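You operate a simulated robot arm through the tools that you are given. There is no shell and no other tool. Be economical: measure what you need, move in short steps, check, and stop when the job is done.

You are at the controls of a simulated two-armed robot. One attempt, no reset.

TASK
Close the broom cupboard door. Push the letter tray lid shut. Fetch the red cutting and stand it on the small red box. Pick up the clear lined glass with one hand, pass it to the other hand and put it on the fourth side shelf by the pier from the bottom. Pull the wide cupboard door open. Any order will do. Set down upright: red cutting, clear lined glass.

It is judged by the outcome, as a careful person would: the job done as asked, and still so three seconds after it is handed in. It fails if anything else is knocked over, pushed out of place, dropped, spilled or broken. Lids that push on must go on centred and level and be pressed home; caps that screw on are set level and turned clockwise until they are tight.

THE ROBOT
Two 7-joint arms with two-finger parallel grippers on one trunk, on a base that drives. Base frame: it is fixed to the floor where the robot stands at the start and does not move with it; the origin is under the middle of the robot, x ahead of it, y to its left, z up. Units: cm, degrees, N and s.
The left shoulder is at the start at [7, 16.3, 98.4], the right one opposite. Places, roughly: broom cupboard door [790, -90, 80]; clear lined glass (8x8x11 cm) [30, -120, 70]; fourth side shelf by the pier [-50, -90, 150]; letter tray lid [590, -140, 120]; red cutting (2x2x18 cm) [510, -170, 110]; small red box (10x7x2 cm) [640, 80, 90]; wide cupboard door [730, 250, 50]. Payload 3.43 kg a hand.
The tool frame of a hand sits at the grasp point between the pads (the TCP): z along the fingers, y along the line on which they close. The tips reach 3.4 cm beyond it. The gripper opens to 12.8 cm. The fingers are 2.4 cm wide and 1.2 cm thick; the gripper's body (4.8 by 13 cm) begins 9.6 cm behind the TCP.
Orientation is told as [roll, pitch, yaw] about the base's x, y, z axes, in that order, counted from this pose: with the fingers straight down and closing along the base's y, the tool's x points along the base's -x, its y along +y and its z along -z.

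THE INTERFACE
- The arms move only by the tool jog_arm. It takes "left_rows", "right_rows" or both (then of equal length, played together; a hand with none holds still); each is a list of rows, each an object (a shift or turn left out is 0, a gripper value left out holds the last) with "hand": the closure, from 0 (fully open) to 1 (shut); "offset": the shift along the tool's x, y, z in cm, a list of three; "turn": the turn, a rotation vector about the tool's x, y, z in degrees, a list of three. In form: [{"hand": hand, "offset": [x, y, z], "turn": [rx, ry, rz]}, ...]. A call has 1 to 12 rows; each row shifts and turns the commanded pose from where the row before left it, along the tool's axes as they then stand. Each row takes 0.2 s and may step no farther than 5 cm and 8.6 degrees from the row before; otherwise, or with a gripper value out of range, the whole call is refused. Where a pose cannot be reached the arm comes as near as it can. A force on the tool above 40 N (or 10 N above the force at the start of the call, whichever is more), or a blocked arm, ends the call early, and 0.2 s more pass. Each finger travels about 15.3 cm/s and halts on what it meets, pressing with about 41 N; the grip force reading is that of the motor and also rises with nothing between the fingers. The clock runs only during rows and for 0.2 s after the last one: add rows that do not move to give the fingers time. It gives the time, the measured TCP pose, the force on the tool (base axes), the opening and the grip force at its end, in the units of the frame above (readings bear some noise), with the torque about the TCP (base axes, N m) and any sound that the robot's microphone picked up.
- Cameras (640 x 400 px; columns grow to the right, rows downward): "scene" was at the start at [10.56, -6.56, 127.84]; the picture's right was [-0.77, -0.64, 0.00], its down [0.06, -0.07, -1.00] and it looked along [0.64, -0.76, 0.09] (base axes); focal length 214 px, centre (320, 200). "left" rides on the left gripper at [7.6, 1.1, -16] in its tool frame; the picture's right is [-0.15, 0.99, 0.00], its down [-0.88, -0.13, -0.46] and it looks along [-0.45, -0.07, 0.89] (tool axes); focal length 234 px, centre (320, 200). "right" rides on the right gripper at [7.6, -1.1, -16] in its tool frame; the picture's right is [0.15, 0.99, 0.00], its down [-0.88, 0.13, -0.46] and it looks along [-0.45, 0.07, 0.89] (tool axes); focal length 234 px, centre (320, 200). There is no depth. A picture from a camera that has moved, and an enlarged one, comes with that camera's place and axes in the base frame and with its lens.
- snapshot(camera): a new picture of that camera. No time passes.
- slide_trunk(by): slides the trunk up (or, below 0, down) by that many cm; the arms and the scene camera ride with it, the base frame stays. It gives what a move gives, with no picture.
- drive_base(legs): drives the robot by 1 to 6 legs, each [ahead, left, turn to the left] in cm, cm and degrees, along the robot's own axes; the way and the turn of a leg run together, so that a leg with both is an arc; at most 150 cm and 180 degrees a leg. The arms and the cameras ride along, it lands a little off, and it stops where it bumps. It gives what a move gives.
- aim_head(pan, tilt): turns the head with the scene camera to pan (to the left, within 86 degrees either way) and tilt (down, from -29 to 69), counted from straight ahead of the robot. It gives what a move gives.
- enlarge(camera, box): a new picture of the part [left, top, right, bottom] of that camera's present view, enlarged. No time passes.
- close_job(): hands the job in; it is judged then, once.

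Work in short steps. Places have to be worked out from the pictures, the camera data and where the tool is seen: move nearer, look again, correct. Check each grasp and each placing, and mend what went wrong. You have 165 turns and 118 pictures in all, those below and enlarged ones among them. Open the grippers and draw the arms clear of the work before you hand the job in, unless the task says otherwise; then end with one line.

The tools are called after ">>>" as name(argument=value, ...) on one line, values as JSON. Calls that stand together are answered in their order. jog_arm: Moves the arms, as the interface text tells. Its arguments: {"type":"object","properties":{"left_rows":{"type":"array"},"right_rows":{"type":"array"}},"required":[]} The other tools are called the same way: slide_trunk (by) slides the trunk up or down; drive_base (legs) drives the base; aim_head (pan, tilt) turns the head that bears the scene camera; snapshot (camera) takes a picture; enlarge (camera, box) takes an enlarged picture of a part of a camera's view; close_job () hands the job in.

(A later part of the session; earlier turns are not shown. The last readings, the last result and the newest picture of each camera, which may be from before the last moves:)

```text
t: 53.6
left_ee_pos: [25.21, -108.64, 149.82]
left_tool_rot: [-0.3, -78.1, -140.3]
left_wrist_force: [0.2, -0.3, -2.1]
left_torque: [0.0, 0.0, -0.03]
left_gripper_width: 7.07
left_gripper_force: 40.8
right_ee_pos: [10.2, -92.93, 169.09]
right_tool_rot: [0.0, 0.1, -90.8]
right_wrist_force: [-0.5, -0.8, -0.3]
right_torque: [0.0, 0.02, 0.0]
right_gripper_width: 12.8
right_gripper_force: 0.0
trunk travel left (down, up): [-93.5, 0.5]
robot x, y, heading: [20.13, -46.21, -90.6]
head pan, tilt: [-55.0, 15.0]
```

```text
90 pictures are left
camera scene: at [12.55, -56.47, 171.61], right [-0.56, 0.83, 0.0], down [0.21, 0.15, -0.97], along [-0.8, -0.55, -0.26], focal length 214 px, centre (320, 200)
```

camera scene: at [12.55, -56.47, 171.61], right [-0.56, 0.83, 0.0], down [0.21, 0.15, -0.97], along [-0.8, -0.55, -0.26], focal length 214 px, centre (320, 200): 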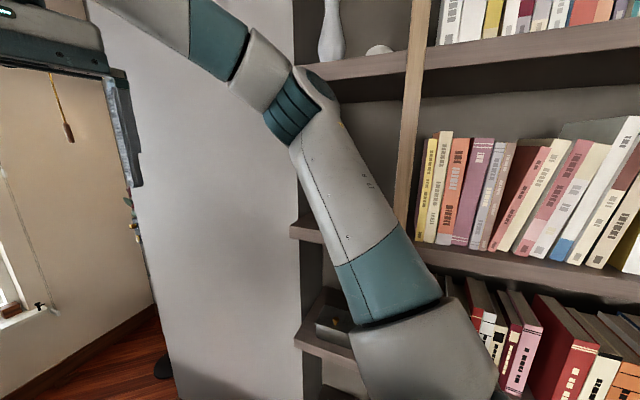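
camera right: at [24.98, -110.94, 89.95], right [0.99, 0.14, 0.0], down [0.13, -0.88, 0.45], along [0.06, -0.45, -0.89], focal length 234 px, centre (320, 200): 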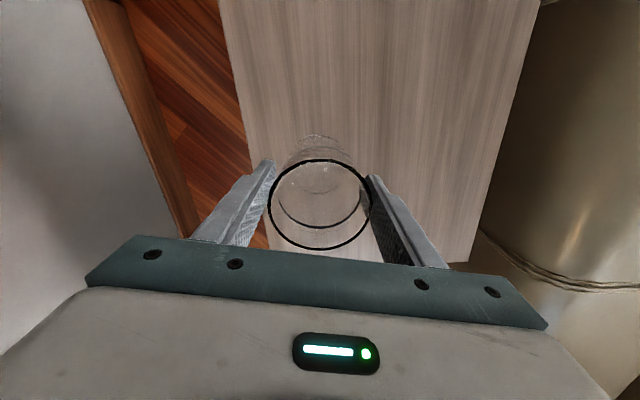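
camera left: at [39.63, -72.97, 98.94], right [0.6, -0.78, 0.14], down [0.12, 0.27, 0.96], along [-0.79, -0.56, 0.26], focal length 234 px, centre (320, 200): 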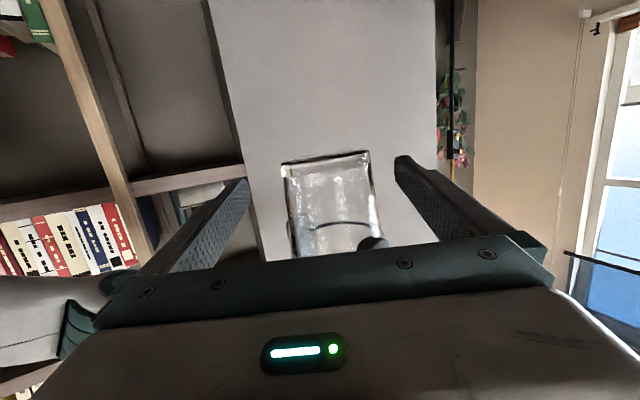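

Shelf 4's board runs just behind my right arm; shelf 5 (vase) is ~30 cm above it. Shift left 4 cm, then turn right 45° and look.

>>> drive_base(legs=[[0, 5, 0], [0, 0, -48]])

>>> aim_head(pan=-15, tilt=20)

>>> snapshot(camera="scene")

>>> snapshot(camera="right")

```text
t: 56.7
left_ee_pos: [-18.33, -91.24, 149.88]
left_tool_rot: [-0.5, -78.1, 170.9]
left_wrist_force: [0.3, -0.1, -2.8]
left_torque: [-0.02, 0.01, 0.03]
left_gripper_width: 7.02
left_gripper_force: 41.4
right_ee_pos: [-16.46, -69.54, 169.11]
right_tool_rot: [-0.2, 0.1, -139.4]
right_wrist_force: [0.7, -0.2, -0.2]
right_torque: [0.01, 0.02, -0.01]
right_gripper_width: 12.79
right_gripper_force: 0.1
trunk travel left (down, up): [-93.5, 0.5]
robot x, y, heading: [25.43, -46.42, -139.3]
head pan, tilt: [-55.0, 15.0]
```

```text
t: 57.8
left_ee_pos: [-18.44, -91.16, 149.81]
left_tool_rot: [-0.5, -78.0, 170.9]
left_wrist_force: [-0.5, 0.4, -2.0]
left_torque: [0.0, -0.02, -0.01]
left_gripper_width: 7.03
left_gripper_force: 40.9
right_ee_pos: [-16.41, -69.4, 169.06]
right_tool_rot: [-0.1, 0.2, -139.5]
right_wrist_force: [-0.7, -0.5, 0.1]
right_torque: [0.0, -0.02, 0.01]
right_gripper_width: 12.8
right_gripper_force: 0.0
trunk travel left (down, up): [-93.5, 0.5]
robot x, y, heading: [25.25, -46.36, -139.0]
head pan, tilt: [-15.0, 20.0]
```

```text
89 pictures are left
camera scene: at [13.01, -53.51, 170.79], right [-0.43, 0.9, 0.0], down [0.31, 0.15, -0.94], along [-0.85, -0.41, -0.34], focal length 214 px, centre (320, 200)
```

scene: 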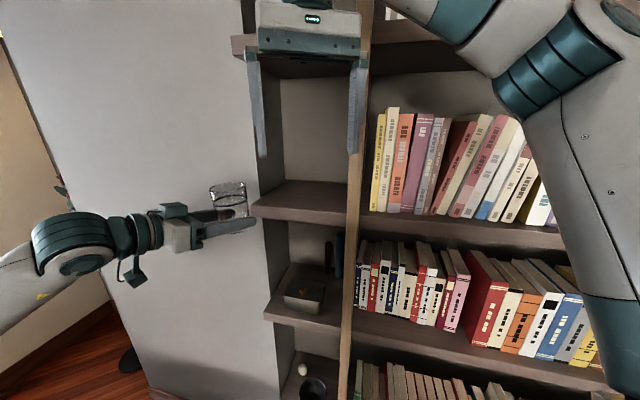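

```text
88 pictures are left
camera right: at [-11.33, -63.58, 185.15], right [0.75, -0.66, 0.0], down [-0.58, -0.67, 0.45], along [-0.3, -0.34, -0.89], focal length 234 px, centre (320, 200)
```

right: 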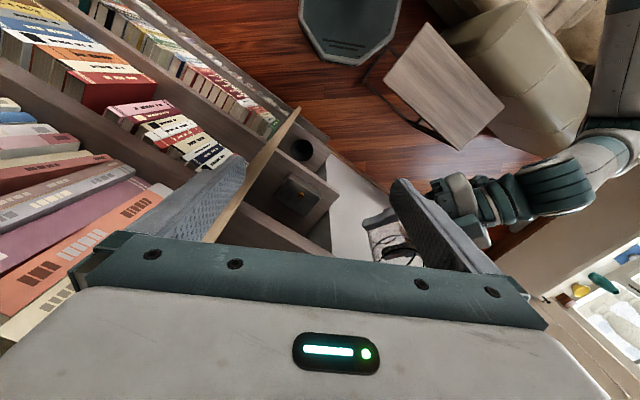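

Triangulating: shelf 4 front-left corner (-30.5,-96.4), top z≈148.2, empty bay. Raise the glass 7 cm so its bottom clears the board, then turn the base 13° right.

>>> jog_arm(left_rows=[{"offset": [-2.3, 0, -0.48]}, {"offset": [-2.3, 0, -0.48]}, {"offset": [-2.3, 0, -0.48]}, {}])

>>> drive_base(legs=[[0, 0, -12]])

>>> jog_arm(left_rows=[{"turn": [-8.3, 0, -1.75]}, {"turn": [-8.3, 0, -1.75]}, {"turn": [-8.3, 0, -1.75]}, {}])

>>> snapshot(camera="scene")

```text
t: 58.8
left_ee_pos: [-18.51, -91.31, 157.13]
left_tool_rot: [-0.5, -78.0, 170.9]
left_wrist_force: [0.6, -0.1, -2.9]
left_torque: [-0.03, -0.01, 0.02]
left_gripper_width: 7.01
left_gripper_force: 41.2
right_ee_pos: [-16.29, -69.42, 169.01]
right_tool_rot: [-0.1, 0.2, -139.4]
right_wrist_force: [-0.8, 0.5, -0.5]
right_torque: [0.01, -0.03, -0.01]
right_gripper_width: 12.82
right_gripper_force: 0.0
trunk travel left (down, up): [-93.5, 0.5]
robot x, y, heading: [25.43, -46.13, -139.0]
head pan, tilt: [-15.0, 20.0]
```

```text
t: 59.9
left_ee_pos: [-26.67, -81.49, 157.12]
left_tool_rot: [-0.8, -78.1, 159.3]
left_wrist_force: [-0.6, -1.3, -1.9]
left_torque: [0.02, 0.0, -0.02]
left_gripper_width: 6.99
left_gripper_force: 40.8
right_ee_pos: [-20.13, -60.53, 169.1]
right_tool_rot: [-0.2, 0.2, -151.3]
right_wrist_force: [1.1, -0.7, -0.4]
right_torque: [0.02, 0.03, 0.02]
right_gripper_width: 12.82
right_gripper_force: 0.1
trunk travel left (down, up): [-93.5, 0.5]
robot x, y, heading: [24.99, -46.14, -151.2]
head pan, tilt: [-15.0, 20.0]
```

```text
t: 60.9
left_ee_pos: [-26.81, -81.31, 157.04]
left_tool_rot: [-0.3, -78.0, -175.8]
left_wrist_force: [1.3, -0.8, -1.8]
left_torque: [0.03, -0.01, 0.05]
left_gripper_width: 7.02
left_gripper_force: 41.0
right_ee_pos: [-20.3, -60.32, 169.11]
right_tool_rot: [-0.2, 0.2, -151.4]
right_wrist_force: [-0.9, -0.1, 0.4]
right_torque: [0.02, -0.01, 0.02]
right_gripper_width: 12.81
right_gripper_force: 0.0
trunk travel left (down, up): [-93.5, 0.5]
robot x, y, heading: [25.23, -46.39, -151.3]
head pan, tilt: [-15.0, 20.0]
```

```text
87 pictures are left
camera scene: at [11.77, -50.8, 170.79], right [-0.24, 0.97, 0.0], down [0.33, 0.08, -0.94], along [-0.91, -0.22, -0.34], focal length 214 px, centre (320, 200)
```

scene: 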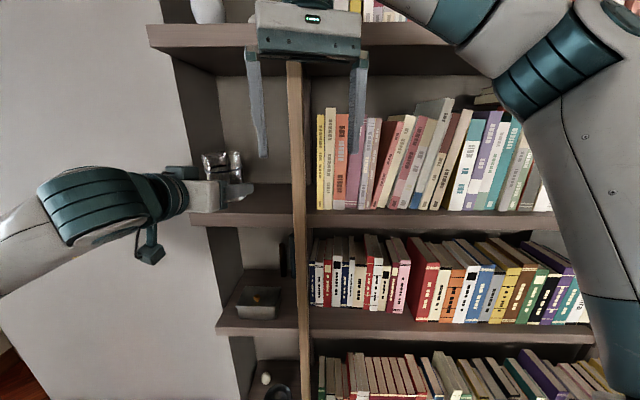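

Hand points almost straight into the bay. Advance 14 cm horizontally over the board.

>>> jog_arm(left_rows=[{"offset": [-0.58, 0, 2.78]}, {"offset": [-0.58, 0, 2.78]}, {"offset": [-0.58, 0, 2.78]}, {"offset": [-0.58, 0, 2.78]}, {"offset": [-0.58, 0, 2.78]}, {}])

>>> aim_head(pan=5, tilt=20)

>>> enlarge(camera="scene", box=[180, 80, 400, 250])

```text
t: 62.3
left_ee_pos: [-41.15, -82.37, 157.23]
left_tool_rot: [-0.3, -78.0, -175.9]
left_wrist_force: [0.1, 0.1, -2.2]
left_torque: [-0.03, -0.02, -0.02]
left_gripper_width: 7.04
left_gripper_force: 40.9
right_ee_pos: [-20.36, -60.38, 169.06]
right_tool_rot: [-0.2, 0.2, -151.4]
right_wrist_force: [1.2, -0.2, -0.5]
right_torque: [0.02, 0.0, -0.03]
right_gripper_width: 12.79
right_gripper_force: 0.1
trunk travel left (down, up): [-93.5, 0.5]
robot x, y, heading: [25.56, -46.35, -151.4]
head pan, tilt: [-15.0, 20.0]
```

```text
t: 63.2
left_ee_pos: [-40.97, -82.44, 157.24]
left_tool_rot: [-0.3, -78.0, -175.8]
left_wrist_force: [-0.4, -0.3, -2.4]
left_torque: [0.01, -0.03, -0.01]
left_gripper_width: 7.04
left_gripper_force: 41.3
right_ee_pos: [-20.18, -60.36, 169.12]
right_tool_rot: [-0.1, 0.1, -151.4]
right_wrist_force: [-0.4, -0.6, 0.2]
right_torque: [0.02, -0.01, 0.0]
right_gripper_width: 12.79
right_gripper_force: 0.1
trunk travel left (down, up): [-93.5, 0.5]
robot x, y, heading: [25.86, -46.48, -151.1]
head pan, tilt: [5.0, 20.0]
```

```text
2.35 times, centred on (290, 165) of scene
camera zoom: at [13.13, -53.82, 170.8], right [-0.55, 0.83, 0.0], down [0.28, 0.19, -0.94], along [-0.78, -0.52, -0.34], focal length 505 px, centre (391, 282)
```

zoom: 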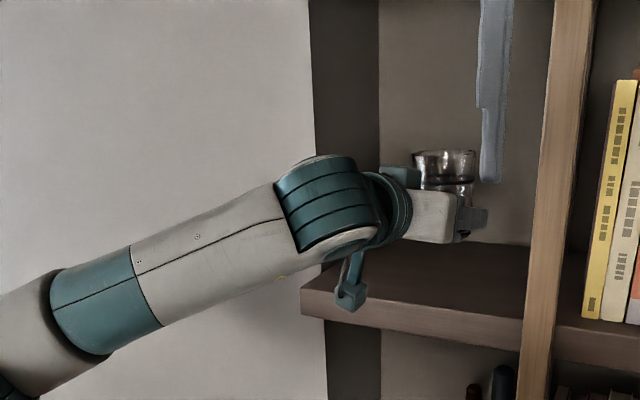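

Over the board. Lower 5 cm, then creep down.

>>> jog_arm(left_rows=[{"offset": [1.96, 0, 0.41]}, {"offset": [1.96, 0, 0.41]}, {"offset": [0.98, 0, 0.2]}, {}])

>>> jog_arm(left_rows=[{"offset": [0.29, 0, 0.06]}, {"offset": [0.29, 0, 0.06]}, {}])

>>> enlarge(camera="scene", box=[270, 100, 400, 210])

```text
t: 64.2
left_ee_pos: [-41.18, -81.98, 152.18]
left_tool_rot: [-0.3, -78.0, -176.0]
left_wrist_force: [1.4, 1.0, -2.7]
left_torque: [-0.02, -0.03, -0.01]
left_gripper_width: 7.03
left_gripper_force: 40.6
right_ee_pos: [-20.21, -60.32, 169.02]
right_tool_rot: [-0.1, 0.2, -151.4]
right_wrist_force: [-0.4, -0.8, 0.2]
right_torque: [0.01, -0.01, -0.01]
right_gripper_width: 12.8
right_gripper_force: 0.1
trunk travel left (down, up): [-93.5, 0.5]
robot x, y, heading: [25.57, -46.33, -151.0]
head pan, tilt: [5.0, 20.0]
```

```text
t: 65.0
left_ee_pos: [-40.92, -82.07, 151.38]
left_tool_rot: [-0.4, -78.0, -175.8]
left_wrist_force: [-0.5, -0.8, -2.1]
left_torque: [0.01, -0.01, -0.01]
left_gripper_width: 7.02
left_gripper_force: 41.1
right_ee_pos: [-20.25, -60.26, 169.03]
right_tool_rot: [-0.2, 0.2, -151.4]
right_wrist_force: [-0.5, -0.3, -0.4]
right_torque: [-0.03, 0.03, 0.0]
right_gripper_width: 12.81
right_gripper_force: 0.1
trunk travel left (down, up): [-93.5, 0.5]
robot x, y, heading: [25.45, -46.18, -151.6]
head pan, tilt: [5.0, 20.0]
```

```text
3.64 times, centred on (335, 155) of scene
camera zoom: at [13.06, -53.79, 170.79], right [-0.55, 0.83, 0.0], down [0.29, 0.19, -0.94], along [-0.78, -0.52, -0.34], focal length 780 px, centre (266, 364)
```

zoom: 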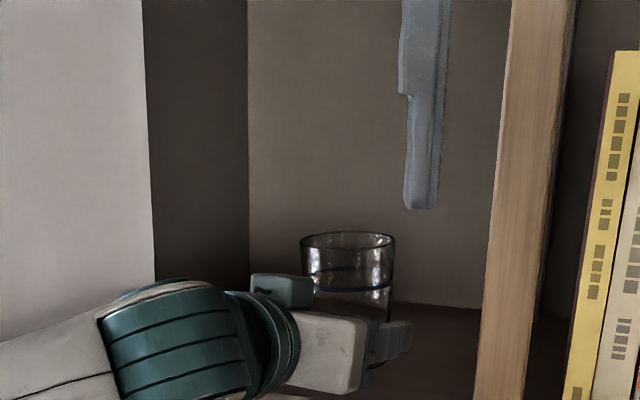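

Not in contact yet (force still just the glass's weight). Creep on down in 0.3 cm steps.

>>> jog_arm(left_rows=[{"offset": [0.29, 0, 0.06]}, {}, {"offset": [0.29, 0, 0.06]}, {}])

>>> jog_arm(left_rows=[{"offset": [0.29, 0, 0.06]}, {}, {"offset": [0.29, 0, 0.06]}, {}])

```text
t: 66.0
left_ee_pos: [-40.91, -82.35, 150.75]
left_tool_rot: [-0.2, -78.1, -175.9]
left_wrist_force: [-0.8, -0.9, -0.3]
left_torque: [-0.07, 0.0, 0.0]
left_gripper_width: 6.99
left_gripper_force: 40.8
right_ee_pos: [-20.14, -60.35, 169.05]
right_tool_rot: [-0.1, 0.2, -151.4]
right_wrist_force: [-0.3, 0.5, 0.1]
right_torque: [0.03, 0.01, -0.03]
right_gripper_width: 12.81
right_gripper_force: 0.2
trunk travel left (down, up): [-93.5, 0.5]
robot x, y, heading: [25.2, -46.35, -151.4]
head pan, tilt: [5.0, 20.0]
```

```text
t: 67.0
left_ee_pos: [-40.77, -82.17, 150.7]
left_tool_rot: [0.1, -78.3, -176.2]
left_wrist_force: [-8.7, -1.2, 22.2]
left_torque: [-0.05, -0.44, -0.09]
left_gripper_width: 7.02
left_gripper_force: 41.3
right_ee_pos: [-20.13, -59.93, 169.07]
right_tool_rot: [0.0, 0.1, -151.4]
right_wrist_force: [-1.1, -0.1, 1.5]
right_torque: [0.05, -0.01, 0.04]
right_gripper_width: 12.79
right_gripper_force: 0.2
trunk travel left (down, up): [-93.5, 0.5]
robot x, y, heading: [25.3, -46.21, -151.6]
head pan, tilt: [5.0, 20.0]
```

Contact at z≈150.7. Ease off 0.4, open slowly, check.

>>> jog_arm(left_rows=[{"offset": [-0.4, 0, -0.08]}, {"hand": 0.42}, {"hand": 0.38}, {"hand": 0.3}, {"hand": 0.15}, {"hand": 0}, {}, {}])

>>> snapshot(camera="left")

```text
t: 68.8
left_ee_pos: [-41.06, -82.33, 150.73]
left_tool_rot: [-0.3, -78.1, -175.8]
left_wrist_force: [0.4, -0.4, -0.6]
left_torque: [0.0, 0.01, 0.02]
left_gripper_width: 12.81
left_gripper_force: 0.1
right_ee_pos: [-20.42, -60.29, 169.02]
right_tool_rot: [0.0, 0.1, -151.5]
right_wrist_force: [-0.8, 0.3, 0.3]
right_torque: [0.0, -0.01, -0.02]
right_gripper_width: 12.78
right_gripper_force: 0.0
trunk travel left (down, up): [-93.5, 0.5]
robot x, y, heading: [24.97, -46.58, -151.5]
head pan, tilt: [5.0, 20.0]
```

```text
84 pictures are left
camera left: at [-23.71, -82.42, 146.76], right [0.04, -0.99, 0.14], down [0.25, 0.15, 0.96], along [-0.97, 0.0, 0.26], focal length 234 px, centre (320, 200)
```

left: 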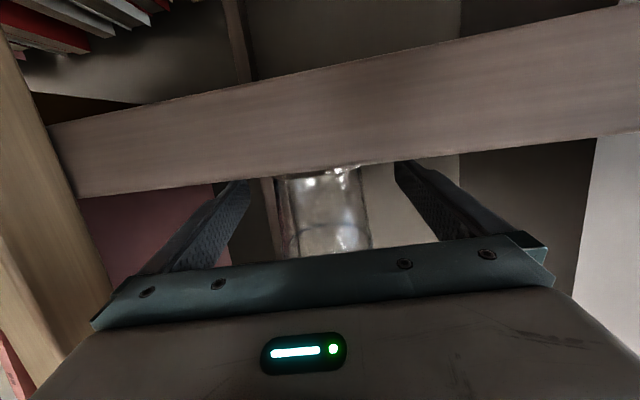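

Glass stands free. Withdraw the left hand straight back and check.

>>> jog_arm(left_rows=[{"offset": [0.3, 0, -2]}, {"offset": [0.3, 0, -3]}, {"offset": [0.3, 0, -3]}, {"offset": [0.3, 0, -3]}, {"offset": [0.3, 0, -3]}, {"offset": [0, 0, -2]}, {}])

>>> enlarge(camera="scene", box=[240, 80, 420, 220])

```text
t: 70.4
left_ee_pos: [-24.98, -81.36, 152.59]
left_tool_rot: [-0.4, -78.0, -175.8]
left_wrist_force: [-0.4, 0.4, 0.2]
left_torque: [0.01, 0.01, 0.02]
left_gripper_width: 12.82
left_gripper_force: 0.2
right_ee_pos: [-20.22, -60.33, 168.95]
right_tool_rot: [0.0, 0.2, -151.3]
right_wrist_force: [0.8, 0.3, -0.1]
right_torque: [0.01, -0.04, 0.01]
right_gripper_width: 12.81
right_gripper_force: 0.2
trunk travel left (down, up): [-93.5, 0.5]
robot x, y, heading: [25.23, -46.47, -151.4]
head pan, tilt: [5.0, 20.0]
```

```text
2.86 times, centred on (330, 150) of scene
camera zoom: at [13.06, -53.78, 170.79], right [-0.55, 0.83, 0.0], down [0.29, 0.19, -0.94], along [-0.78, -0.52, -0.34], focal length 613 px, centre (291, 343)
```

zoom: 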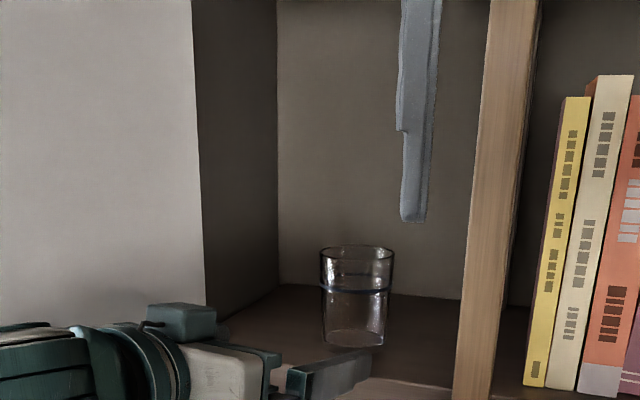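

The glass stands upright on the fourth side shelf. Now I drive off: turn left, back away, face +x and lower the trunk for the trip to the other end of the room.

>>> drive_base(legs=[[0, 0, 61], [0, -8, 0], [-100, 0, 0], [0, 0, 91]])

>>> slide_trunk(by=-30)

>>> aim_head(pan=0, tilt=15)

>>> snapshot(camera="scene")

```text
t: 82.8
left_ee_pos: [79.77, 59.57, 152.6]
left_tool_rot: [-0.2, -78.0, -27.2]
left_wrist_force: [-1.6, -0.5, -0.1]
left_torque: [-0.01, 0.0, 0.0]
left_gripper_width: 12.81
left_gripper_force: 0.1
right_ee_pos: [64.81, 44.12, 169.04]
right_tool_rot: [0.0, 0.0, -2.6]
right_wrist_force: [-1.2, 0.0, -0.3]
right_torque: [-0.01, 0.02, 0.01]
right_gripper_width: 12.8
right_gripper_force: 0.0
trunk travel left (down, up): [-93.5, 0.5]
robot x, y, heading: [18.26, 56.04, -2.5]
head pan, tilt: [5.0, 20.0]
```

```text
t: 85.8
left_ee_pos: [79.76, 59.45, 122.62]
left_tool_rot: [-0.4, -78.0, -27.2]
left_wrist_force: [0.1, 0.2, 0.5]
left_torque: [-0.01, -0.01, 0.0]
left_gripper_width: 12.81
left_gripper_force: 0.0
right_ee_pos: [64.73, 44.11, 139.07]
right_tool_rot: [0.0, 0.1, -2.6]
right_wrist_force: [0.3, 0.3, 0.3]
right_torque: [0.01, 0.0, 0.0]
right_gripper_width: 12.8
right_gripper_force: 0.1
trunk travel left (down, up): [-63.5, 30.5]
robot x, y, heading: [18.78, 56.01, -2.6]
head pan, tilt: [5.0, 20.0]
```

```text
t: 86.4
left_ee_pos: [79.75, 59.57, 122.63]
left_tool_rot: [-0.3, -77.9, -27.1]
left_wrist_force: [0.4, 0.1, 0.2]
left_torque: [0.02, -0.05, -0.01]
left_gripper_width: 12.82
left_gripper_force: 0.0
right_ee_pos: [64.9, 44.09, 139.03]
right_tool_rot: [-0.1, 0.1, -2.5]
right_wrist_force: [-0.5, -0.6, -0.2]
right_torque: [-0.02, 0.01, 0.0]
right_gripper_width: 12.8
right_gripper_force: 0.0
trunk travel left (down, up): [-63.5, 30.5]
robot x, y, heading: [18.56, 55.75, -2.6]
head pan, tilt: [0.0, 15.0]
```

```text
82 pictures are left
camera scene: at [32.91, 55.29, 141.61], right [-0.04, -1.0, 0.0], down [-0.26, 0.01, -0.97], along [0.96, -0.04, -0.26], focal length 214 px, centre (320, 200)
```

scene: 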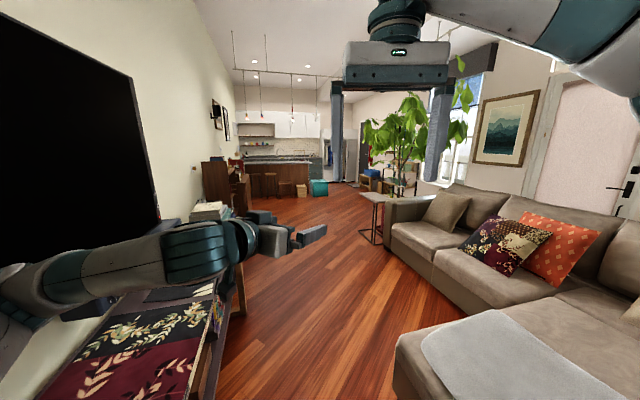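

Clear corridor. Drive ahead ~290 cm along y≈45.

>>> drive_base(legs=[[0, -8, 2.5], [150, 0, 0], [140, 0, 0]])

>>> aim_head(pan=-35, tilt=12)

>>> snapshot(camera="scene")

>>> aim_head(pan=15, tilt=12)

>>> snapshot(camera="scene")

```text
t: 101.0
left_ee_pos: [367.26, 62.61, 122.56]
left_tool_rot: [-0.3, -78.0, -23.2]
left_wrist_force: [1.0, -0.6, -0.1]
left_torque: [0.03, -0.03, -0.02]
left_gripper_width: 12.79
left_gripper_force: 0.1
right_ee_pos: [353.39, 46.11, 139.06]
right_tool_rot: [-0.1, 0.2, 1.3]
right_wrist_force: [-0.3, -0.1, 0.5]
right_torque: [-0.04, 0.0, -0.01]
right_gripper_width: 12.78
right_gripper_force: 0.0
trunk travel left (down, up): [-63.5, 30.5]
robot x, y, heading: [306.66, 54.77, 1.3]
head pan, tilt: [0.0, 15.0]
```

```text
t: 102.0
left_ee_pos: [367.2, 62.65, 122.49]
left_tool_rot: [-0.4, -78.1, -23.2]
left_wrist_force: [-0.5, 0.2, -0.2]
left_torque: [-0.01, 0.01, 0.03]
left_gripper_width: 12.82
left_gripper_force: 0.0
right_ee_pos: [353.4, 45.98, 139.16]
right_tool_rot: [-0.1, 0.1, 1.2]
right_wrist_force: [-0.6, -0.6, 0.8]
right_torque: [0.0, 0.0, 0.0]
right_gripper_width: 12.81
right_gripper_force: 0.0
trunk travel left (down, up): [-63.5, 30.5]
robot x, y, heading: [306.63, 54.46, 1.3]
head pan, tilt: [-35.0, 12.0]
```

```text
81 pictures are left
camera scene: at [319.25, 49.77, 142.1], right [-0.55, -0.83, 0.0], down [-0.17, 0.12, -0.98], along [0.81, -0.54, -0.21], focal length 214 px, centre (320, 200)
```

scene: 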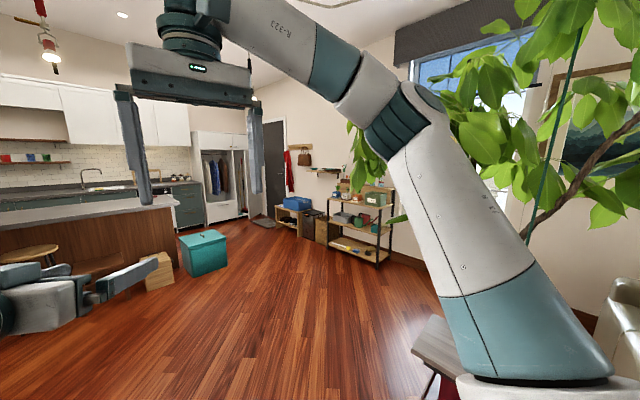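

```text
t: 103.2
left_ee_pos: [367.3, 62.77, 122.69]
left_tool_rot: [-0.2, -78.0, -23.2]
left_wrist_force: [0.8, 0.7, 0.1]
left_torque: [0.0, -0.01, 0.01]
left_gripper_width: 12.81
left_gripper_force: 0.1
right_ee_pos: [353.35, 46.16, 139.1]
right_tool_rot: [-0.1, 0.0, 1.3]
right_wrist_force: [0.4, -0.6, 0.0]
right_torque: [0.0, 0.03, -0.03]
right_gripper_width: 12.8
right_gripper_force: 0.0
trunk travel left (down, up): [-63.5, 30.5]
robot x, y, heading: [306.77, 54.52, 1.4]
head pan, tilt: [15.0, 12.0]
```

```text
80 pictures are left
camera scene: at [320.44, 57.55, 142.1], right [0.28, -0.96, 0.0], down [-0.2, -0.06, -0.98], along [0.94, 0.27, -0.21], focal length 214 px, centre (320, 200)
```

scene: 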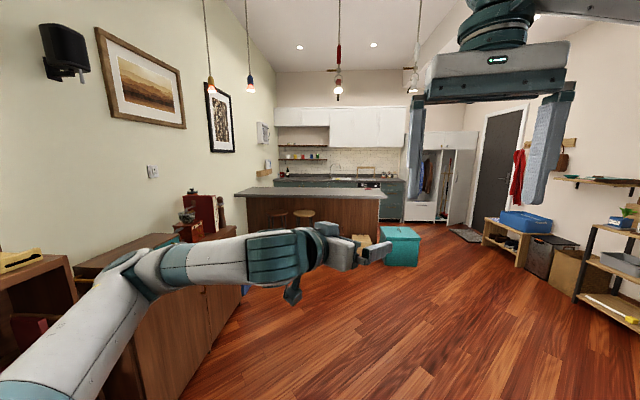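

I see the shelf unit on the right wall (cutting, tray), the open broom cupboard at the far end, the bar counter (red box) and kitchen base cupboards. Drive toward the shelf unit and look at it.

>>> drive_base(legs=[[150, 0, 0], [35, -40, 0], [0, 0, -70]])

>>> aim_head(pan=0, tilt=18)

>>> snapshot(camera="scene")

```text
t: 116.3
left_ee_pos: [518.8, -39.34, 122.65]
left_tool_rot: [-0.3, -78.0, -94.2]
left_wrist_force: [-0.3, 0.2, 0.1]
left_torque: [0.01, 0.01, 0.03]
left_gripper_width: 12.82
left_gripper_force: 0.1
right_ee_pos: [498.64, -31.63, 138.97]
right_tool_rot: [-0.1, 0.1, -69.7]
right_wrist_force: [-0.5, 0.9, -0.3]
right_torque: [-0.03, 0.01, 0.01]
right_gripper_width: 12.8
right_gripper_force: 0.0
trunk travel left (down, up): [-63.5, 30.5]
robot x, y, heading: [491.95, 15.58, -69.6]
head pan, tilt: [15.0, 12.0]
```

```text
t: 117.1
left_ee_pos: [518.89, -39.38, 122.55]
left_tool_rot: [-0.3, -78.0, -94.2]
left_wrist_force: [0.1, -0.1, 0.8]
left_torque: [0.01, -0.02, -0.02]
left_gripper_width: 12.78
left_gripper_force: 0.1
right_ee_pos: [498.76, -31.61, 139.11]
right_tool_rot: [-0.2, 0.2, -69.6]
right_wrist_force: [-0.1, -0.1, 0.5]
right_torque: [0.03, 0.03, -0.02]
right_gripper_width: 12.79
right_gripper_force: 0.2
trunk travel left (down, up): [-63.5, 30.5]
robot x, y, heading: [491.92, 15.28, -69.8]
head pan, tilt: [0.0, 18.0]
```

```text
79 pictures are left
camera scene: at [496.46, 2.21, 141.12], right [-0.94, -0.35, 0.0], down [-0.11, 0.29, -0.95], along [0.33, -0.89, -0.31], focal length 214 px, centre (320, 200)
```

scene: 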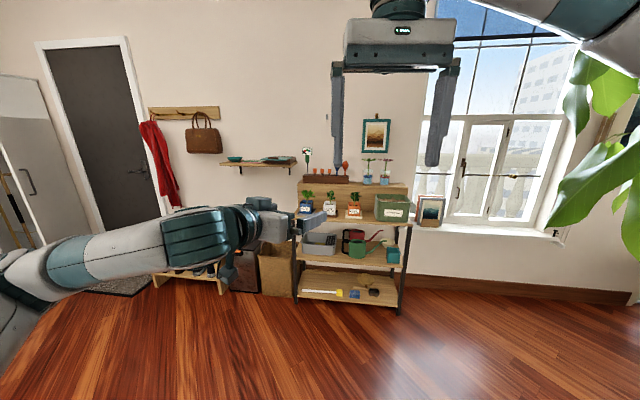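

Zoom on the shelf unit with plants and the wall shelf (tray).

>>> enlarge(camera="scene", box=[290, 140, 420, 230])

>>> enlarge(camera="scene", box=[210, 130, 330, 210])

```text
4.44 times, centred on (355, 185) of scene
camera zoom: at [496.46, 2.21, 141.12], right [-0.94, -0.35, 0.0], down [-0.11, 0.29, -0.95], along [0.33, -0.89, -0.31], focal length 953 px, centre (164, 267)
```

zoom: 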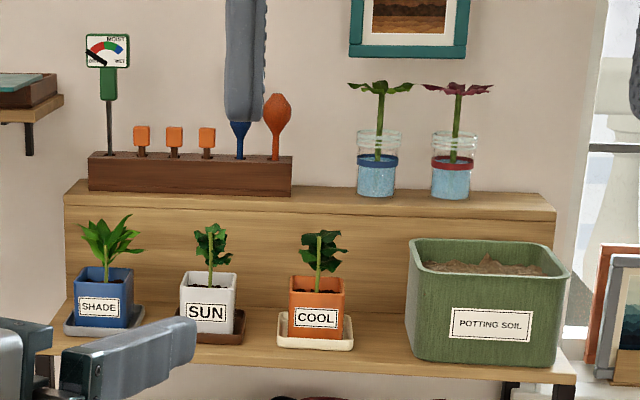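

```text
5.00 times, centred on (270, 170) of scene
camera zoom: at [496.46, 2.21, 141.12], right [-0.94, -0.35, 0.0], down [-0.11, 0.29, -0.95], along [0.33, -0.89, -0.31], focal length 1072 px, centre (570, 350)
```

zoom: 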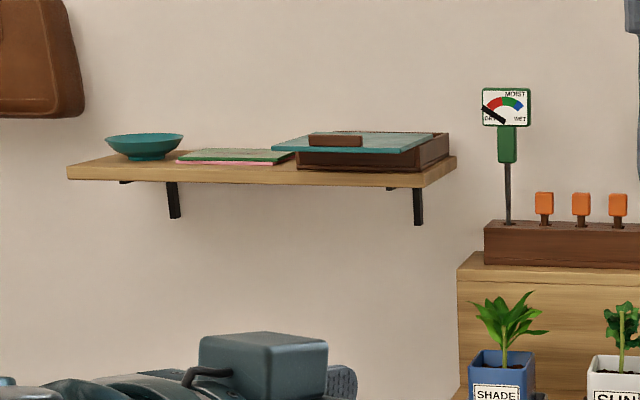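

The red cutting is the red-leaved sprig in the jar with the red band; the tray lid (teal, brown grip) is slid off to the image's left. Drive nearer and look at both.

>>> drive_base(legs=[[70, 22, 0], [0, 0, -20]])

>>> aim_head(pan=15, tilt=10)

>>> snapshot(camera="scene")

```text
t: 122.2
left_ee_pos: [544.24, -104.12, 122.48]
left_tool_rot: [-0.3, -78.0, -113.7]
left_wrist_force: [-0.2, 0.3, 0.1]
left_torque: [0.0, -0.01, 0.0]
left_gripper_width: 12.79
left_gripper_force: 0.1
right_ee_pos: [527.76, -90.11, 139.05]
right_tool_rot: [-0.1, 0.1, -89.3]
right_wrist_force: [-0.1, -0.1, -0.1]
right_torque: [0.02, -0.03, -0.02]
right_gripper_width: 12.77
right_gripper_force: 0.1
trunk travel left (down, up): [-63.5, 30.5]
robot x, y, heading: [536.83, -42.95, -89.2]
head pan, tilt: [0.0, 18.0]
```

```text
t: 123.0
left_ee_pos: [544.21, -104.16, 122.54]
left_tool_rot: [-0.3, -78.0, -113.8]
left_wrist_force: [-0.5, 0.0, -0.4]
left_torque: [-0.01, 0.01, -0.01]
left_gripper_width: 12.81
left_gripper_force: 0.1
right_ee_pos: [527.76, -90.18, 139.15]
right_tool_rot: [-0.1, 0.2, -89.2]
right_wrist_force: [0.9, 0.0, 0.0]
right_torque: [-0.01, 0.0, -0.01]
right_gripper_width: 12.78
right_gripper_force: 0.0
trunk travel left (down, up): [-63.5, 30.5]
robot x, y, heading: [536.72, -43.65, -89.3]
head pan, tilt: [15.0, 10.0]
```

```text
76 pictures are left
camera scene: at [539.28, -57.18, 142.42], right [-0.96, -0.27, 0.0], down [-0.05, 0.17, -0.98], along [0.27, -0.95, -0.17], focal length 214 px, centre (320, 200)
```

scene: 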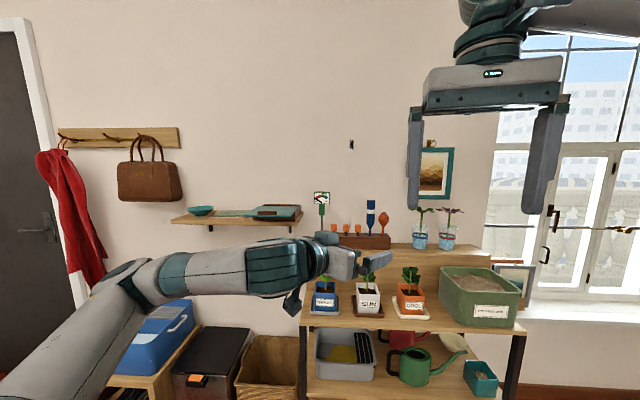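

Raise the trunk and look down on the tray and the jars.

>>> slide_trunk(by=28)

>>> enlarge(camera="scene", box=[160, 190, 340, 300])

>>> enlarge(camera="scene", box=[320, 200, 520, 330])

```text
t: 125.8
left_ee_pos: [544.07, -104.09, 150.68]
left_tool_rot: [-0.3, -78.1, -113.8]
left_wrist_force: [-0.1, -0.1, -0.3]
left_torque: [0.02, 0.02, 0.03]
left_gripper_width: 12.79
left_gripper_force: 0.1
right_ee_pos: [527.88, -90.08, 167.11]
right_tool_rot: [-0.2, 0.1, -89.3]
right_wrist_force: [0.4, 0.9, -0.2]
right_torque: [-0.01, 0.01, -0.01]
right_gripper_width: 12.81
right_gripper_force: 0.0
trunk travel left (down, up): [-91.5, 2.5]
robot x, y, heading: [536.71, -43.3, -89.1]
head pan, tilt: [15.0, 10.0]
```

```text
3.56 times, centred on (250, 245) of scene
camera zoom: at [539.29, -57.19, 170.42], right [-0.96, -0.27, 0.0], down [-0.05, 0.17, -0.98], along [0.27, -0.95, -0.17], focal length 763 px, centre (569, 40)
```

zoom: 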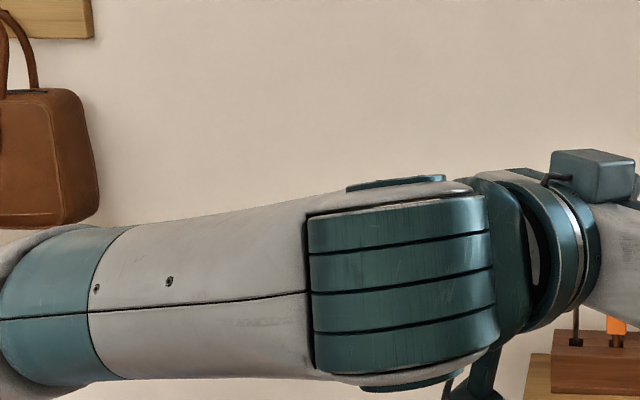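

```text
3.08 times, centred on (420, 265) of scene
camera zoom: at [539.29, -57.19, 170.42], right [-0.96, -0.27, 0.0], down [-0.05, 0.17, -0.98], along [0.27, -0.95, -0.17], focal length 660 px, centre (12, 0)
```

zoom: 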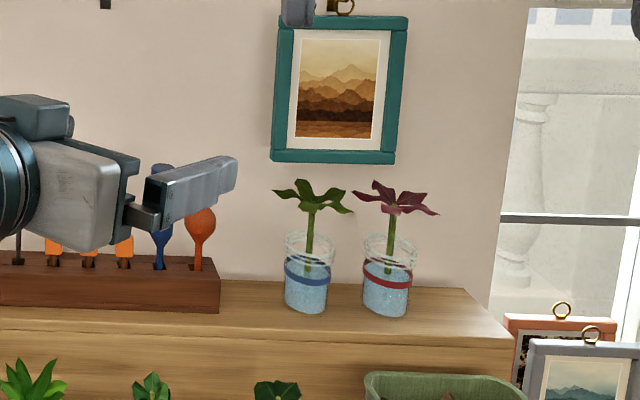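

Arms block the view. Restore the left hand to pointing down, swung out to the left and back.

>>> jog_arm(left_rows=[{"turn": [0, 8.5, 0]}, {"turn": [0, 8.5, 0]}, {"turn": [0, 8.5, 0]}, {"turn": [0, 8.5, 0]}, {"turn": [0, 8.5, 0]}, {"turn": [0, 8.5, 0]}, {"turn": [0, 8.5, 0]}, {"turn": [0, 8.5, 0]}, {"turn": [0, 8.5, 0]}, {"turn": [0, 1.5, -8.2]}, {"turn": [0, 0, -8.2]}, {"turn": [0, 0, -8.2]}])

>>> jog_arm(left_rows=[{"offset": [2, 4, 0]}, {"offset": [2, 4, 0]}, {"offset": [2, 4, 0]}, {"offset": [2, 4, 0]}, {"hand": 1}])

>>> snapshot(camera="scene")

```text
t: 128.4
left_ee_pos: [544.1, -104.18, 150.56]
left_tool_rot: [-0.1, 0.1, -89.3]
left_wrist_force: [0.3, -0.1, 0.0]
left_torque: [-0.02, 0.0, 0.0]
left_gripper_width: 12.79
left_gripper_force: 0.1
right_ee_pos: [527.7, -90.17, 167.11]
right_tool_rot: [0.0, 0.1, -89.3]
right_wrist_force: [0.6, 0.0, 0.4]
right_torque: [-0.01, 0.01, 0.0]
right_gripper_width: 12.81
right_gripper_force: 0.1
trunk travel left (down, up): [-91.5, 2.5]
robot x, y, heading: [536.62, -43.22, -89.3]
head pan, tilt: [15.0, 10.0]
```

```text
t: 129.6
left_ee_pos: [559.91, -95.85, 150.54]
left_tool_rot: [-0.3, 0.0, -89.5]
left_wrist_force: [-0.2, 1.1, 1.3]
left_torque: [0.02, 0.02, 0.0]
left_gripper_width: 1.02
left_gripper_force: 0.3
right_ee_pos: [527.92, -90.03, 167.04]
right_tool_rot: [-0.1, 0.1, -89.3]
right_wrist_force: [0.3, 0.4, 1.2]
right_torque: [0.0, -0.02, -0.01]
right_gripper_width: 12.77
right_gripper_force: 0.0
trunk travel left (down, up): [-91.5, 2.5]
robot x, y, heading: [536.6, -43.12, -89.3]
head pan, tilt: [15.0, 10.0]
```

```text
73 pictures are left
camera scene: at [539.35, -57.16, 170.42], right [-0.96, -0.27, 0.0], down [-0.05, 0.17, -0.98], along [0.27, -0.95, -0.17], focal length 214 px, centre (320, 200)
```

scene: 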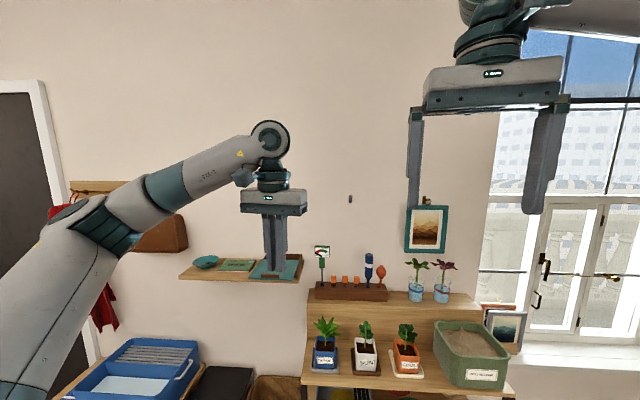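

The left gripper overlaps the tray in view; shift it 12 cm further left and zoom.

>>> jog_arm(left_rows=[{"offset": [0, 4.5, 0]}, {"offset": [0, 4.5, 0]}, {"offset": [0, 4.5, 0]}, {"offset": [0, 4.5, 0]}, {"offset": [0, 4, 0]}])

>>> enlarge(camera="scene", box=[170, 230, 330, 330])

```text
t: 130.8
left_ee_pos: [582.22, -95.76, 150.31]
left_tool_rot: [-0.4, 0.0, -89.5]
left_wrist_force: [0.2, -0.1, 0.2]
left_torque: [-0.04, 0.03, -0.01]
left_gripper_width: 0.0
left_gripper_force: 32.8
right_ee_pos: [528.06, -90.02, 167.2]
right_tool_rot: [-0.1, 0.1, -89.4]
right_wrist_force: [0.0, 0.5, -0.4]
right_torque: [-0.01, 0.04, 0.0]
right_gripper_width: 12.81
right_gripper_force: 0.2
trunk travel left (down, up): [-91.5, 2.5]
robot x, y, heading: [536.69, -43.43, -89.2]
head pan, tilt: [15.0, 10.0]
```

```text
4.00 times, centred on (250, 280) of scene
camera zoom: at [539.6, -57.03, 170.43], right [-0.96, -0.27, 0.0], down [-0.05, 0.17, -0.98], along [0.27, -0.95, -0.17], focal length 858 px, centre (600, -120)
```

zoom: 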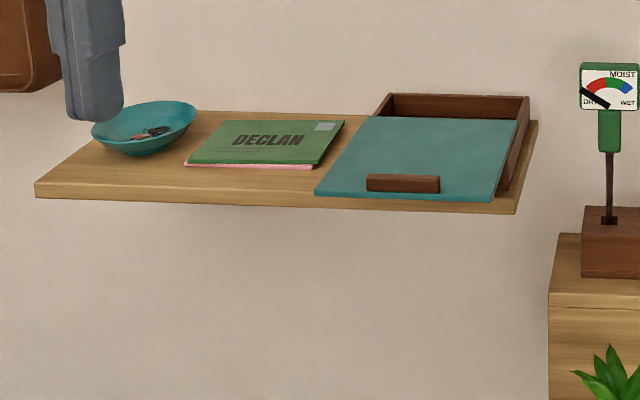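

The lid slides toward the wall: it overhangs the tray front by ~5 cm, with the grip at its front centre ≈(585,-137,120). The wall runs ~12° off, so I'll face heading ≈-78. Bring left hand inward, drive nearer, turn.

>>> jog_arm(left_rows=[{"offset": [0, -4.5, 0]}, {"offset": [0, -4.5, 0]}, {"offset": [0, -4.5, 0]}, {"offset": [0, -4.5, 0]}, {}])

>>> drive_base(legs=[[30, 15, 0], [0, 0, 11.5]])

>>> snapshot(camera="left")

```text
t: 132.0
left_ee_pos: [563.8, -96.05, 150.75]
left_tool_rot: [-0.2, 0.0, -89.5]
left_wrist_force: [-0.1, -0.3, -0.1]
left_torque: [0.03, 0.01, -0.01]
left_gripper_width: 0.0
left_gripper_force: 32.7
right_ee_pos: [527.75, -90.11, 167.06]
right_tool_rot: [-0.1, 0.1, -89.4]
right_wrist_force: [-0.2, -0.4, -0.3]
right_torque: [0.04, 0.02, -0.03]
right_gripper_width: 12.8
right_gripper_force: 0.0
trunk travel left (down, up): [-91.5, 2.5]
robot x, y, heading: [536.75, -43.23, -89.4]
head pan, tilt: [15.0, 10.0]
```

```text
t: 135.0
left_ee_pos: [588.43, -119.79, 150.75]
left_tool_rot: [-0.2, 0.1, -77.9]
left_wrist_force: [-0.6, 0.1, 0.1]
left_torque: [0.01, -0.04, 0.03]
left_gripper_width: 0.0
left_gripper_force: 33.2
right_ee_pos: [551.89, -121.4, 167.03]
right_tool_rot: [0.1, 0.1, -77.8]
right_wrist_force: [0.0, 0.1, 0.2]
right_torque: [-0.03, -0.04, 0.01]
right_gripper_width: 12.79
right_gripper_force: 0.0
trunk travel left (down, up): [-91.5, 2.5]
robot x, y, heading: [551.69, -73.8, -77.6]
head pan, tilt: [15.0, 10.0]
```

```text
71 pictures are left
camera left: at [588.0, -112.38, 166.8], right [1.0, 0.06, 0.0], down [0.06, -0.89, 0.46], along [0.03, -0.45, -0.89], focal length 234 px, centre (320, 200)
```

left: 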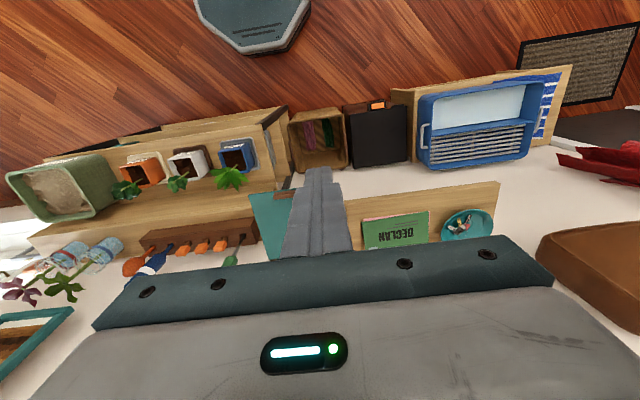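

Triangulated: lid top z≈120.6, grip front near (584,-135). Bring the closed fingers 7 cm in front of the grip, still above, and look.

>>> jog_arm(left_rows=[{"offset": [-0.85, -0.94, 2.75]}, {"offset": [-0.85, -0.94, 2.75]}, {"offset": [-0.85, -0.94, 2.75]}, {"offset": [-0.85, -0.94, 2.75]}, {"offset": [-0.85, -0.94, 2.75]}, {"offset": [-0.85, -0.94, 2.75]}, {"offset": [-0.85, -0.94, 2.75]}, {"offset": [-0.85, -0.94, 2.75]}, {}])

>>> aim_head(pan=18, tilt=28)

>>> snapshot(camera="scene")

```text
t: 137.0
left_ee_pos: [582.68, -127.95, 128.47]
left_tool_rot: [-0.2, 0.1, -77.8]
left_wrist_force: [0.3, -0.3, -0.3]
left_torque: [-0.01, -0.01, -0.02]
left_gripper_width: 0.0
left_gripper_force: 32.5
right_ee_pos: [552.07, -121.4, 167.1]
right_tool_rot: [0.0, 0.1, -77.9]
right_wrist_force: [0.0, 0.7, -1.4]
right_torque: [0.02, -0.02, 0.0]
right_gripper_width: 12.82
right_gripper_force: 0.2
trunk travel left (down, up): [-91.5, 2.5]
robot x, y, heading: [551.67, -73.78, -77.9]
head pan, tilt: [15.0, 10.0]
```

```text
t: 137.8
left_ee_pos: [582.79, -127.99, 128.46]
left_tool_rot: [-0.2, 0.0, -78.0]
left_wrist_force: [-0.3, 0.1, 0.9]
left_torque: [-0.03, 0.03, 0.02]
left_gripper_width: 0.01
left_gripper_force: 33.5
right_ee_pos: [552.29, -121.25, 167.25]
right_tool_rot: [-0.1, 0.1, -77.8]
right_wrist_force: [0.3, 0.0, -0.2]
right_torque: [0.0, -0.03, -0.03]
right_gripper_width: 12.78
right_gripper_force: 0.1
trunk travel left (down, up): [-91.5, 2.5]
robot x, y, heading: [551.54, -73.79, -77.4]
head pan, tilt: [18.0, 28.0]
```

```text
70 pictures are left
camera scene: at [557.32, -86.3, 167.52], right [-0.86, -0.5, 0.0], down [-0.24, 0.41, -0.88], along [0.45, -0.76, -0.47], focal length 214 px, centre (320, 200)
```

scene: 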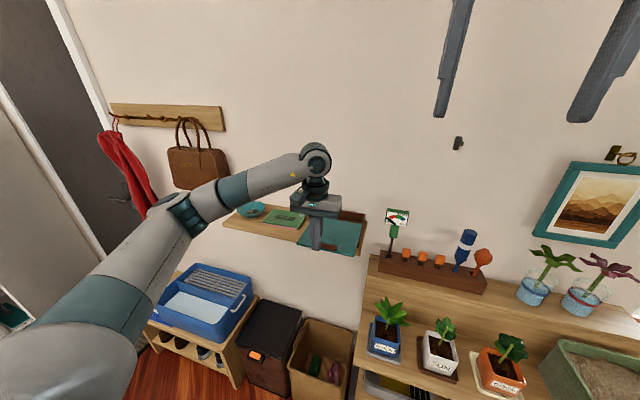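

>>> enlarge(camera="scene", box=[270, 180, 390, 270])

```text
4.44 times, centred on (330, 225) of scene
camera zoom: at [557.32, -86.3, 167.52], right [-0.86, -0.5, 0.0], down [-0.24, 0.41, -0.88], along [0.45, -0.76, -0.47], focal length 953 px, centre (276, 89)
```

zoom: 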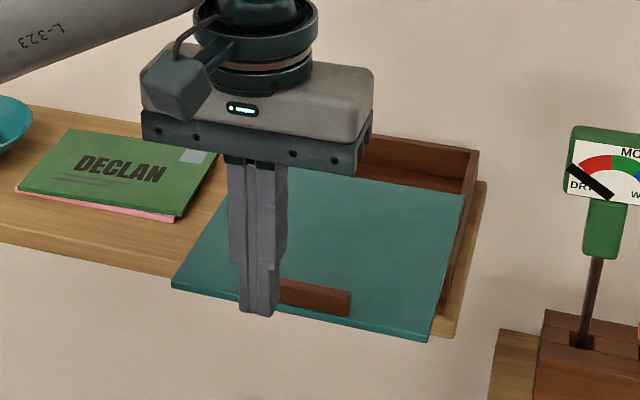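

Aligned with the lid centre within a cm. Lower 3.9 cm and advance in small steps.

>>> jog_arm(left_rows=[{"offset": [0, 0, 2]}, {"offset": [0, 0, 1.9]}, {"offset": [-2, 0, 0]}, {"offset": [-2, 0, 0]}, {"offset": [-1, 0, 0]}, {"offset": [-1, 0, 0]}, {}])

>>> enlarge(camera="scene", box=[270, 180, 390, 270])

```text
t: 139.4
left_ee_pos: [584.18, -133.87, 124.61]
left_tool_rot: [-0.2, 0.0, -78.0]
left_wrist_force: [0.6, -1.0, 0.6]
left_torque: [-0.02, 0.0, 0.0]
left_gripper_width: 0.0
left_gripper_force: 32.8
right_ee_pos: [552.21, -121.31, 167.16]
right_tool_rot: [-0.1, 0.1, -77.8]
right_wrist_force: [-0.2, 0.2, 1.2]
right_torque: [0.03, 0.02, 0.01]
right_gripper_width: 12.82
right_gripper_force: 0.1
trunk travel left (down, up): [-91.5, 2.5]
robot x, y, heading: [551.89, -73.72, -77.7]
head pan, tilt: [18.0, 28.0]
```

```text
4.44 times, centred on (330, 225) of scene
camera zoom: at [557.31, -86.33, 167.51], right [-0.86, -0.5, 0.0], down [-0.24, 0.41, -0.88], along [0.45, -0.76, -0.47], focal length 953 px, centre (276, 89)
```

zoom: 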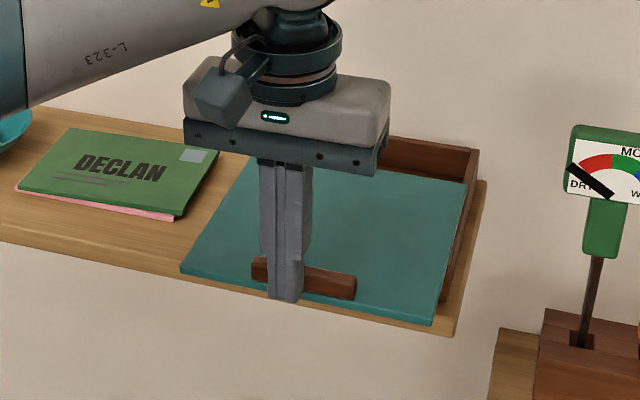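

The lid has begun to move; the finger is ~1.5 cm left of the grip's middle. Back off, shift 1.4 cm right, and push on.

>>> jog_arm(left_rows=[{"offset": [0.8, 0, 0]}, {"offset": [0, -1.4, 0]}, {"offset": [-0.8, 0, 0]}, {"offset": [-1, 0, 0]}, {"offset": [-1, 0, 0]}, {"offset": [-1, 0, 0]}, {}])

>>> enlarge(camera="scene", box=[270, 180, 390, 270])

```text
t: 141.0
left_ee_pos: [583.34, -137.12, 124.76]
left_tool_rot: [-0.1, 0.1, -77.9]
left_wrist_force: [0.3, 0.2, -0.2]
left_torque: [0.01, -0.01, 0.03]
left_gripper_width: 0.02
left_gripper_force: 33.4
right_ee_pos: [552.21, -121.24, 167.06]
right_tool_rot: [-0.1, 0.1, -77.8]
right_wrist_force: [0.5, -0.1, -0.2]
right_torque: [0.01, 0.01, 0.0]
right_gripper_width: 12.8
right_gripper_force: 0.1
trunk travel left (down, up): [-91.5, 2.5]
robot x, y, heading: [551.5, -73.51, -77.8]
head pan, tilt: [18.0, 28.0]
```

```text
4.44 times, centred on (330, 225) of scene
camera zoom: at [557.33, -86.3, 167.51], right [-0.86, -0.5, 0.0], down [-0.24, 0.41, -0.88], along [0.44, -0.76, -0.47], focal length 953 px, centre (276, 89)
```

zoom: 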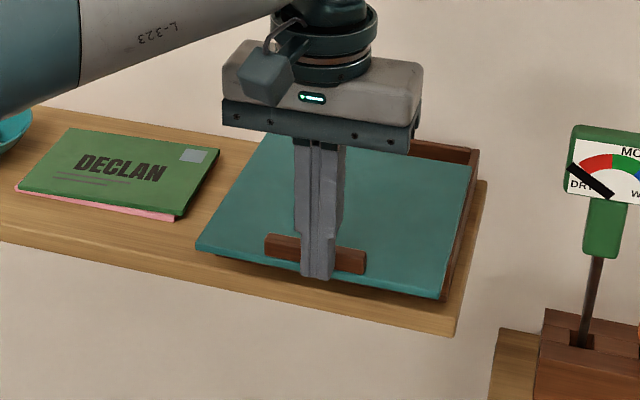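

Sliding straight. Push on in smaller steps, watching the force.

>>> jog_arm(left_rows=[{"offset": [-0.7, 0, 0]}, {"offset": [-0.7, 0, 0]}, {"offset": [-0.7, 0, 0]}, {}])

>>> enlarge(camera="scene", box=[270, 180, 390, 270])

```text
t: 142.0
left_ee_pos: [583.75, -139.34, 124.59]
left_tool_rot: [-0.2, 0.0, -78.0]
left_wrist_force: [-0.6, 0.7, -0.4]
left_torque: [0.01, 0.01, 0.0]
left_gripper_width: 0.01
left_gripper_force: 33.2
right_ee_pos: [552.09, -121.33, 167.18]
right_tool_rot: [-0.1, 0.1, -77.8]
right_wrist_force: [0.0, 0.7, 0.0]
right_torque: [0.02, -0.02, 0.01]
right_gripper_width: 12.81
right_gripper_force: 0.0
trunk travel left (down, up): [-91.5, 2.5]
robot x, y, heading: [551.45, -73.64, -77.6]
head pan, tilt: [18.0, 28.0]
```

```text
4.44 times, centred on (330, 225) of scene
camera zoom: at [557.3, -86.32, 167.51], right [-0.86, -0.5, 0.0], down [-0.24, 0.41, -0.88], along [0.44, -0.76, -0.47], focal length 953 px, centre (276, 89)
```

zoom: 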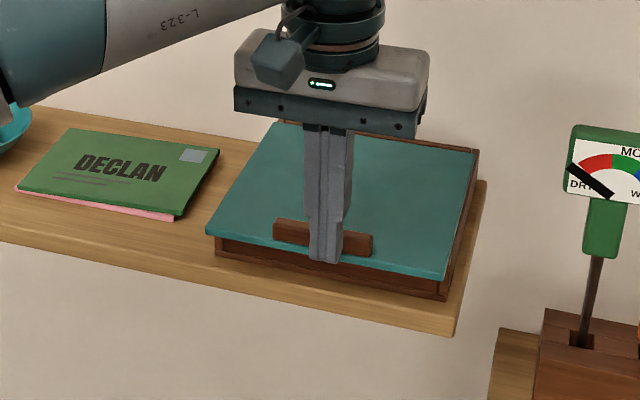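

Nearly closed; keep pushing 0.4 cm at a time until it stops.

>>> jog_arm(left_rows=[{"offset": [-0.4, 0, 0]}, {}, {"offset": [-0.4, 0, 0]}, {}])

>>> enlarge(camera="scene", box=[290, 190, 380, 260])

```text
t: 143.0
left_ee_pos: [583.84, -139.89, 124.85]
left_tool_rot: [-0.2, 0.0, -77.9]
left_wrist_force: [-0.5, -0.6, -0.1]
left_torque: [0.01, -0.02, 0.0]
left_gripper_width: 0.0
left_gripper_force: 33.1
right_ee_pos: [552.17, -121.36, 167.11]
right_tool_rot: [-0.1, 0.1, -77.9]
right_wrist_force: [0.4, -0.1, 0.2]
right_torque: [-0.05, -0.04, 0.0]
right_gripper_width: 12.82
right_gripper_force: 0.1
trunk travel left (down, up): [-91.5, 2.5]
robot x, y, heading: [551.78, -73.71, -77.7]
head pan, tilt: [18.0, 28.0]
```

```text
5.71 times, centred on (335, 225) of scene
camera zoom: at [557.31, -86.32, 167.51], right [-0.86, -0.5, 0.0], down [-0.24, 0.41, -0.88], along [0.44, -0.76, -0.47], focal length 1226 px, centre (234, 57)
```

zoom: 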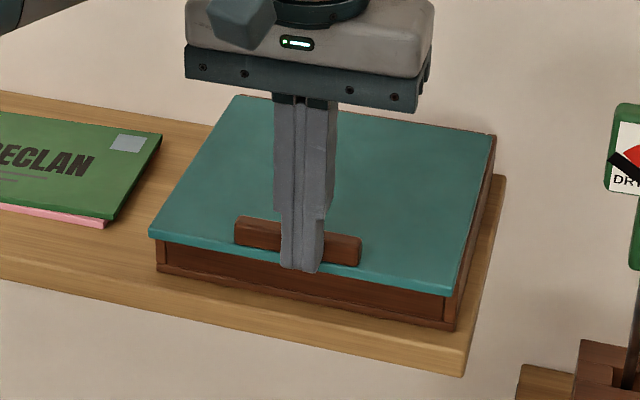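

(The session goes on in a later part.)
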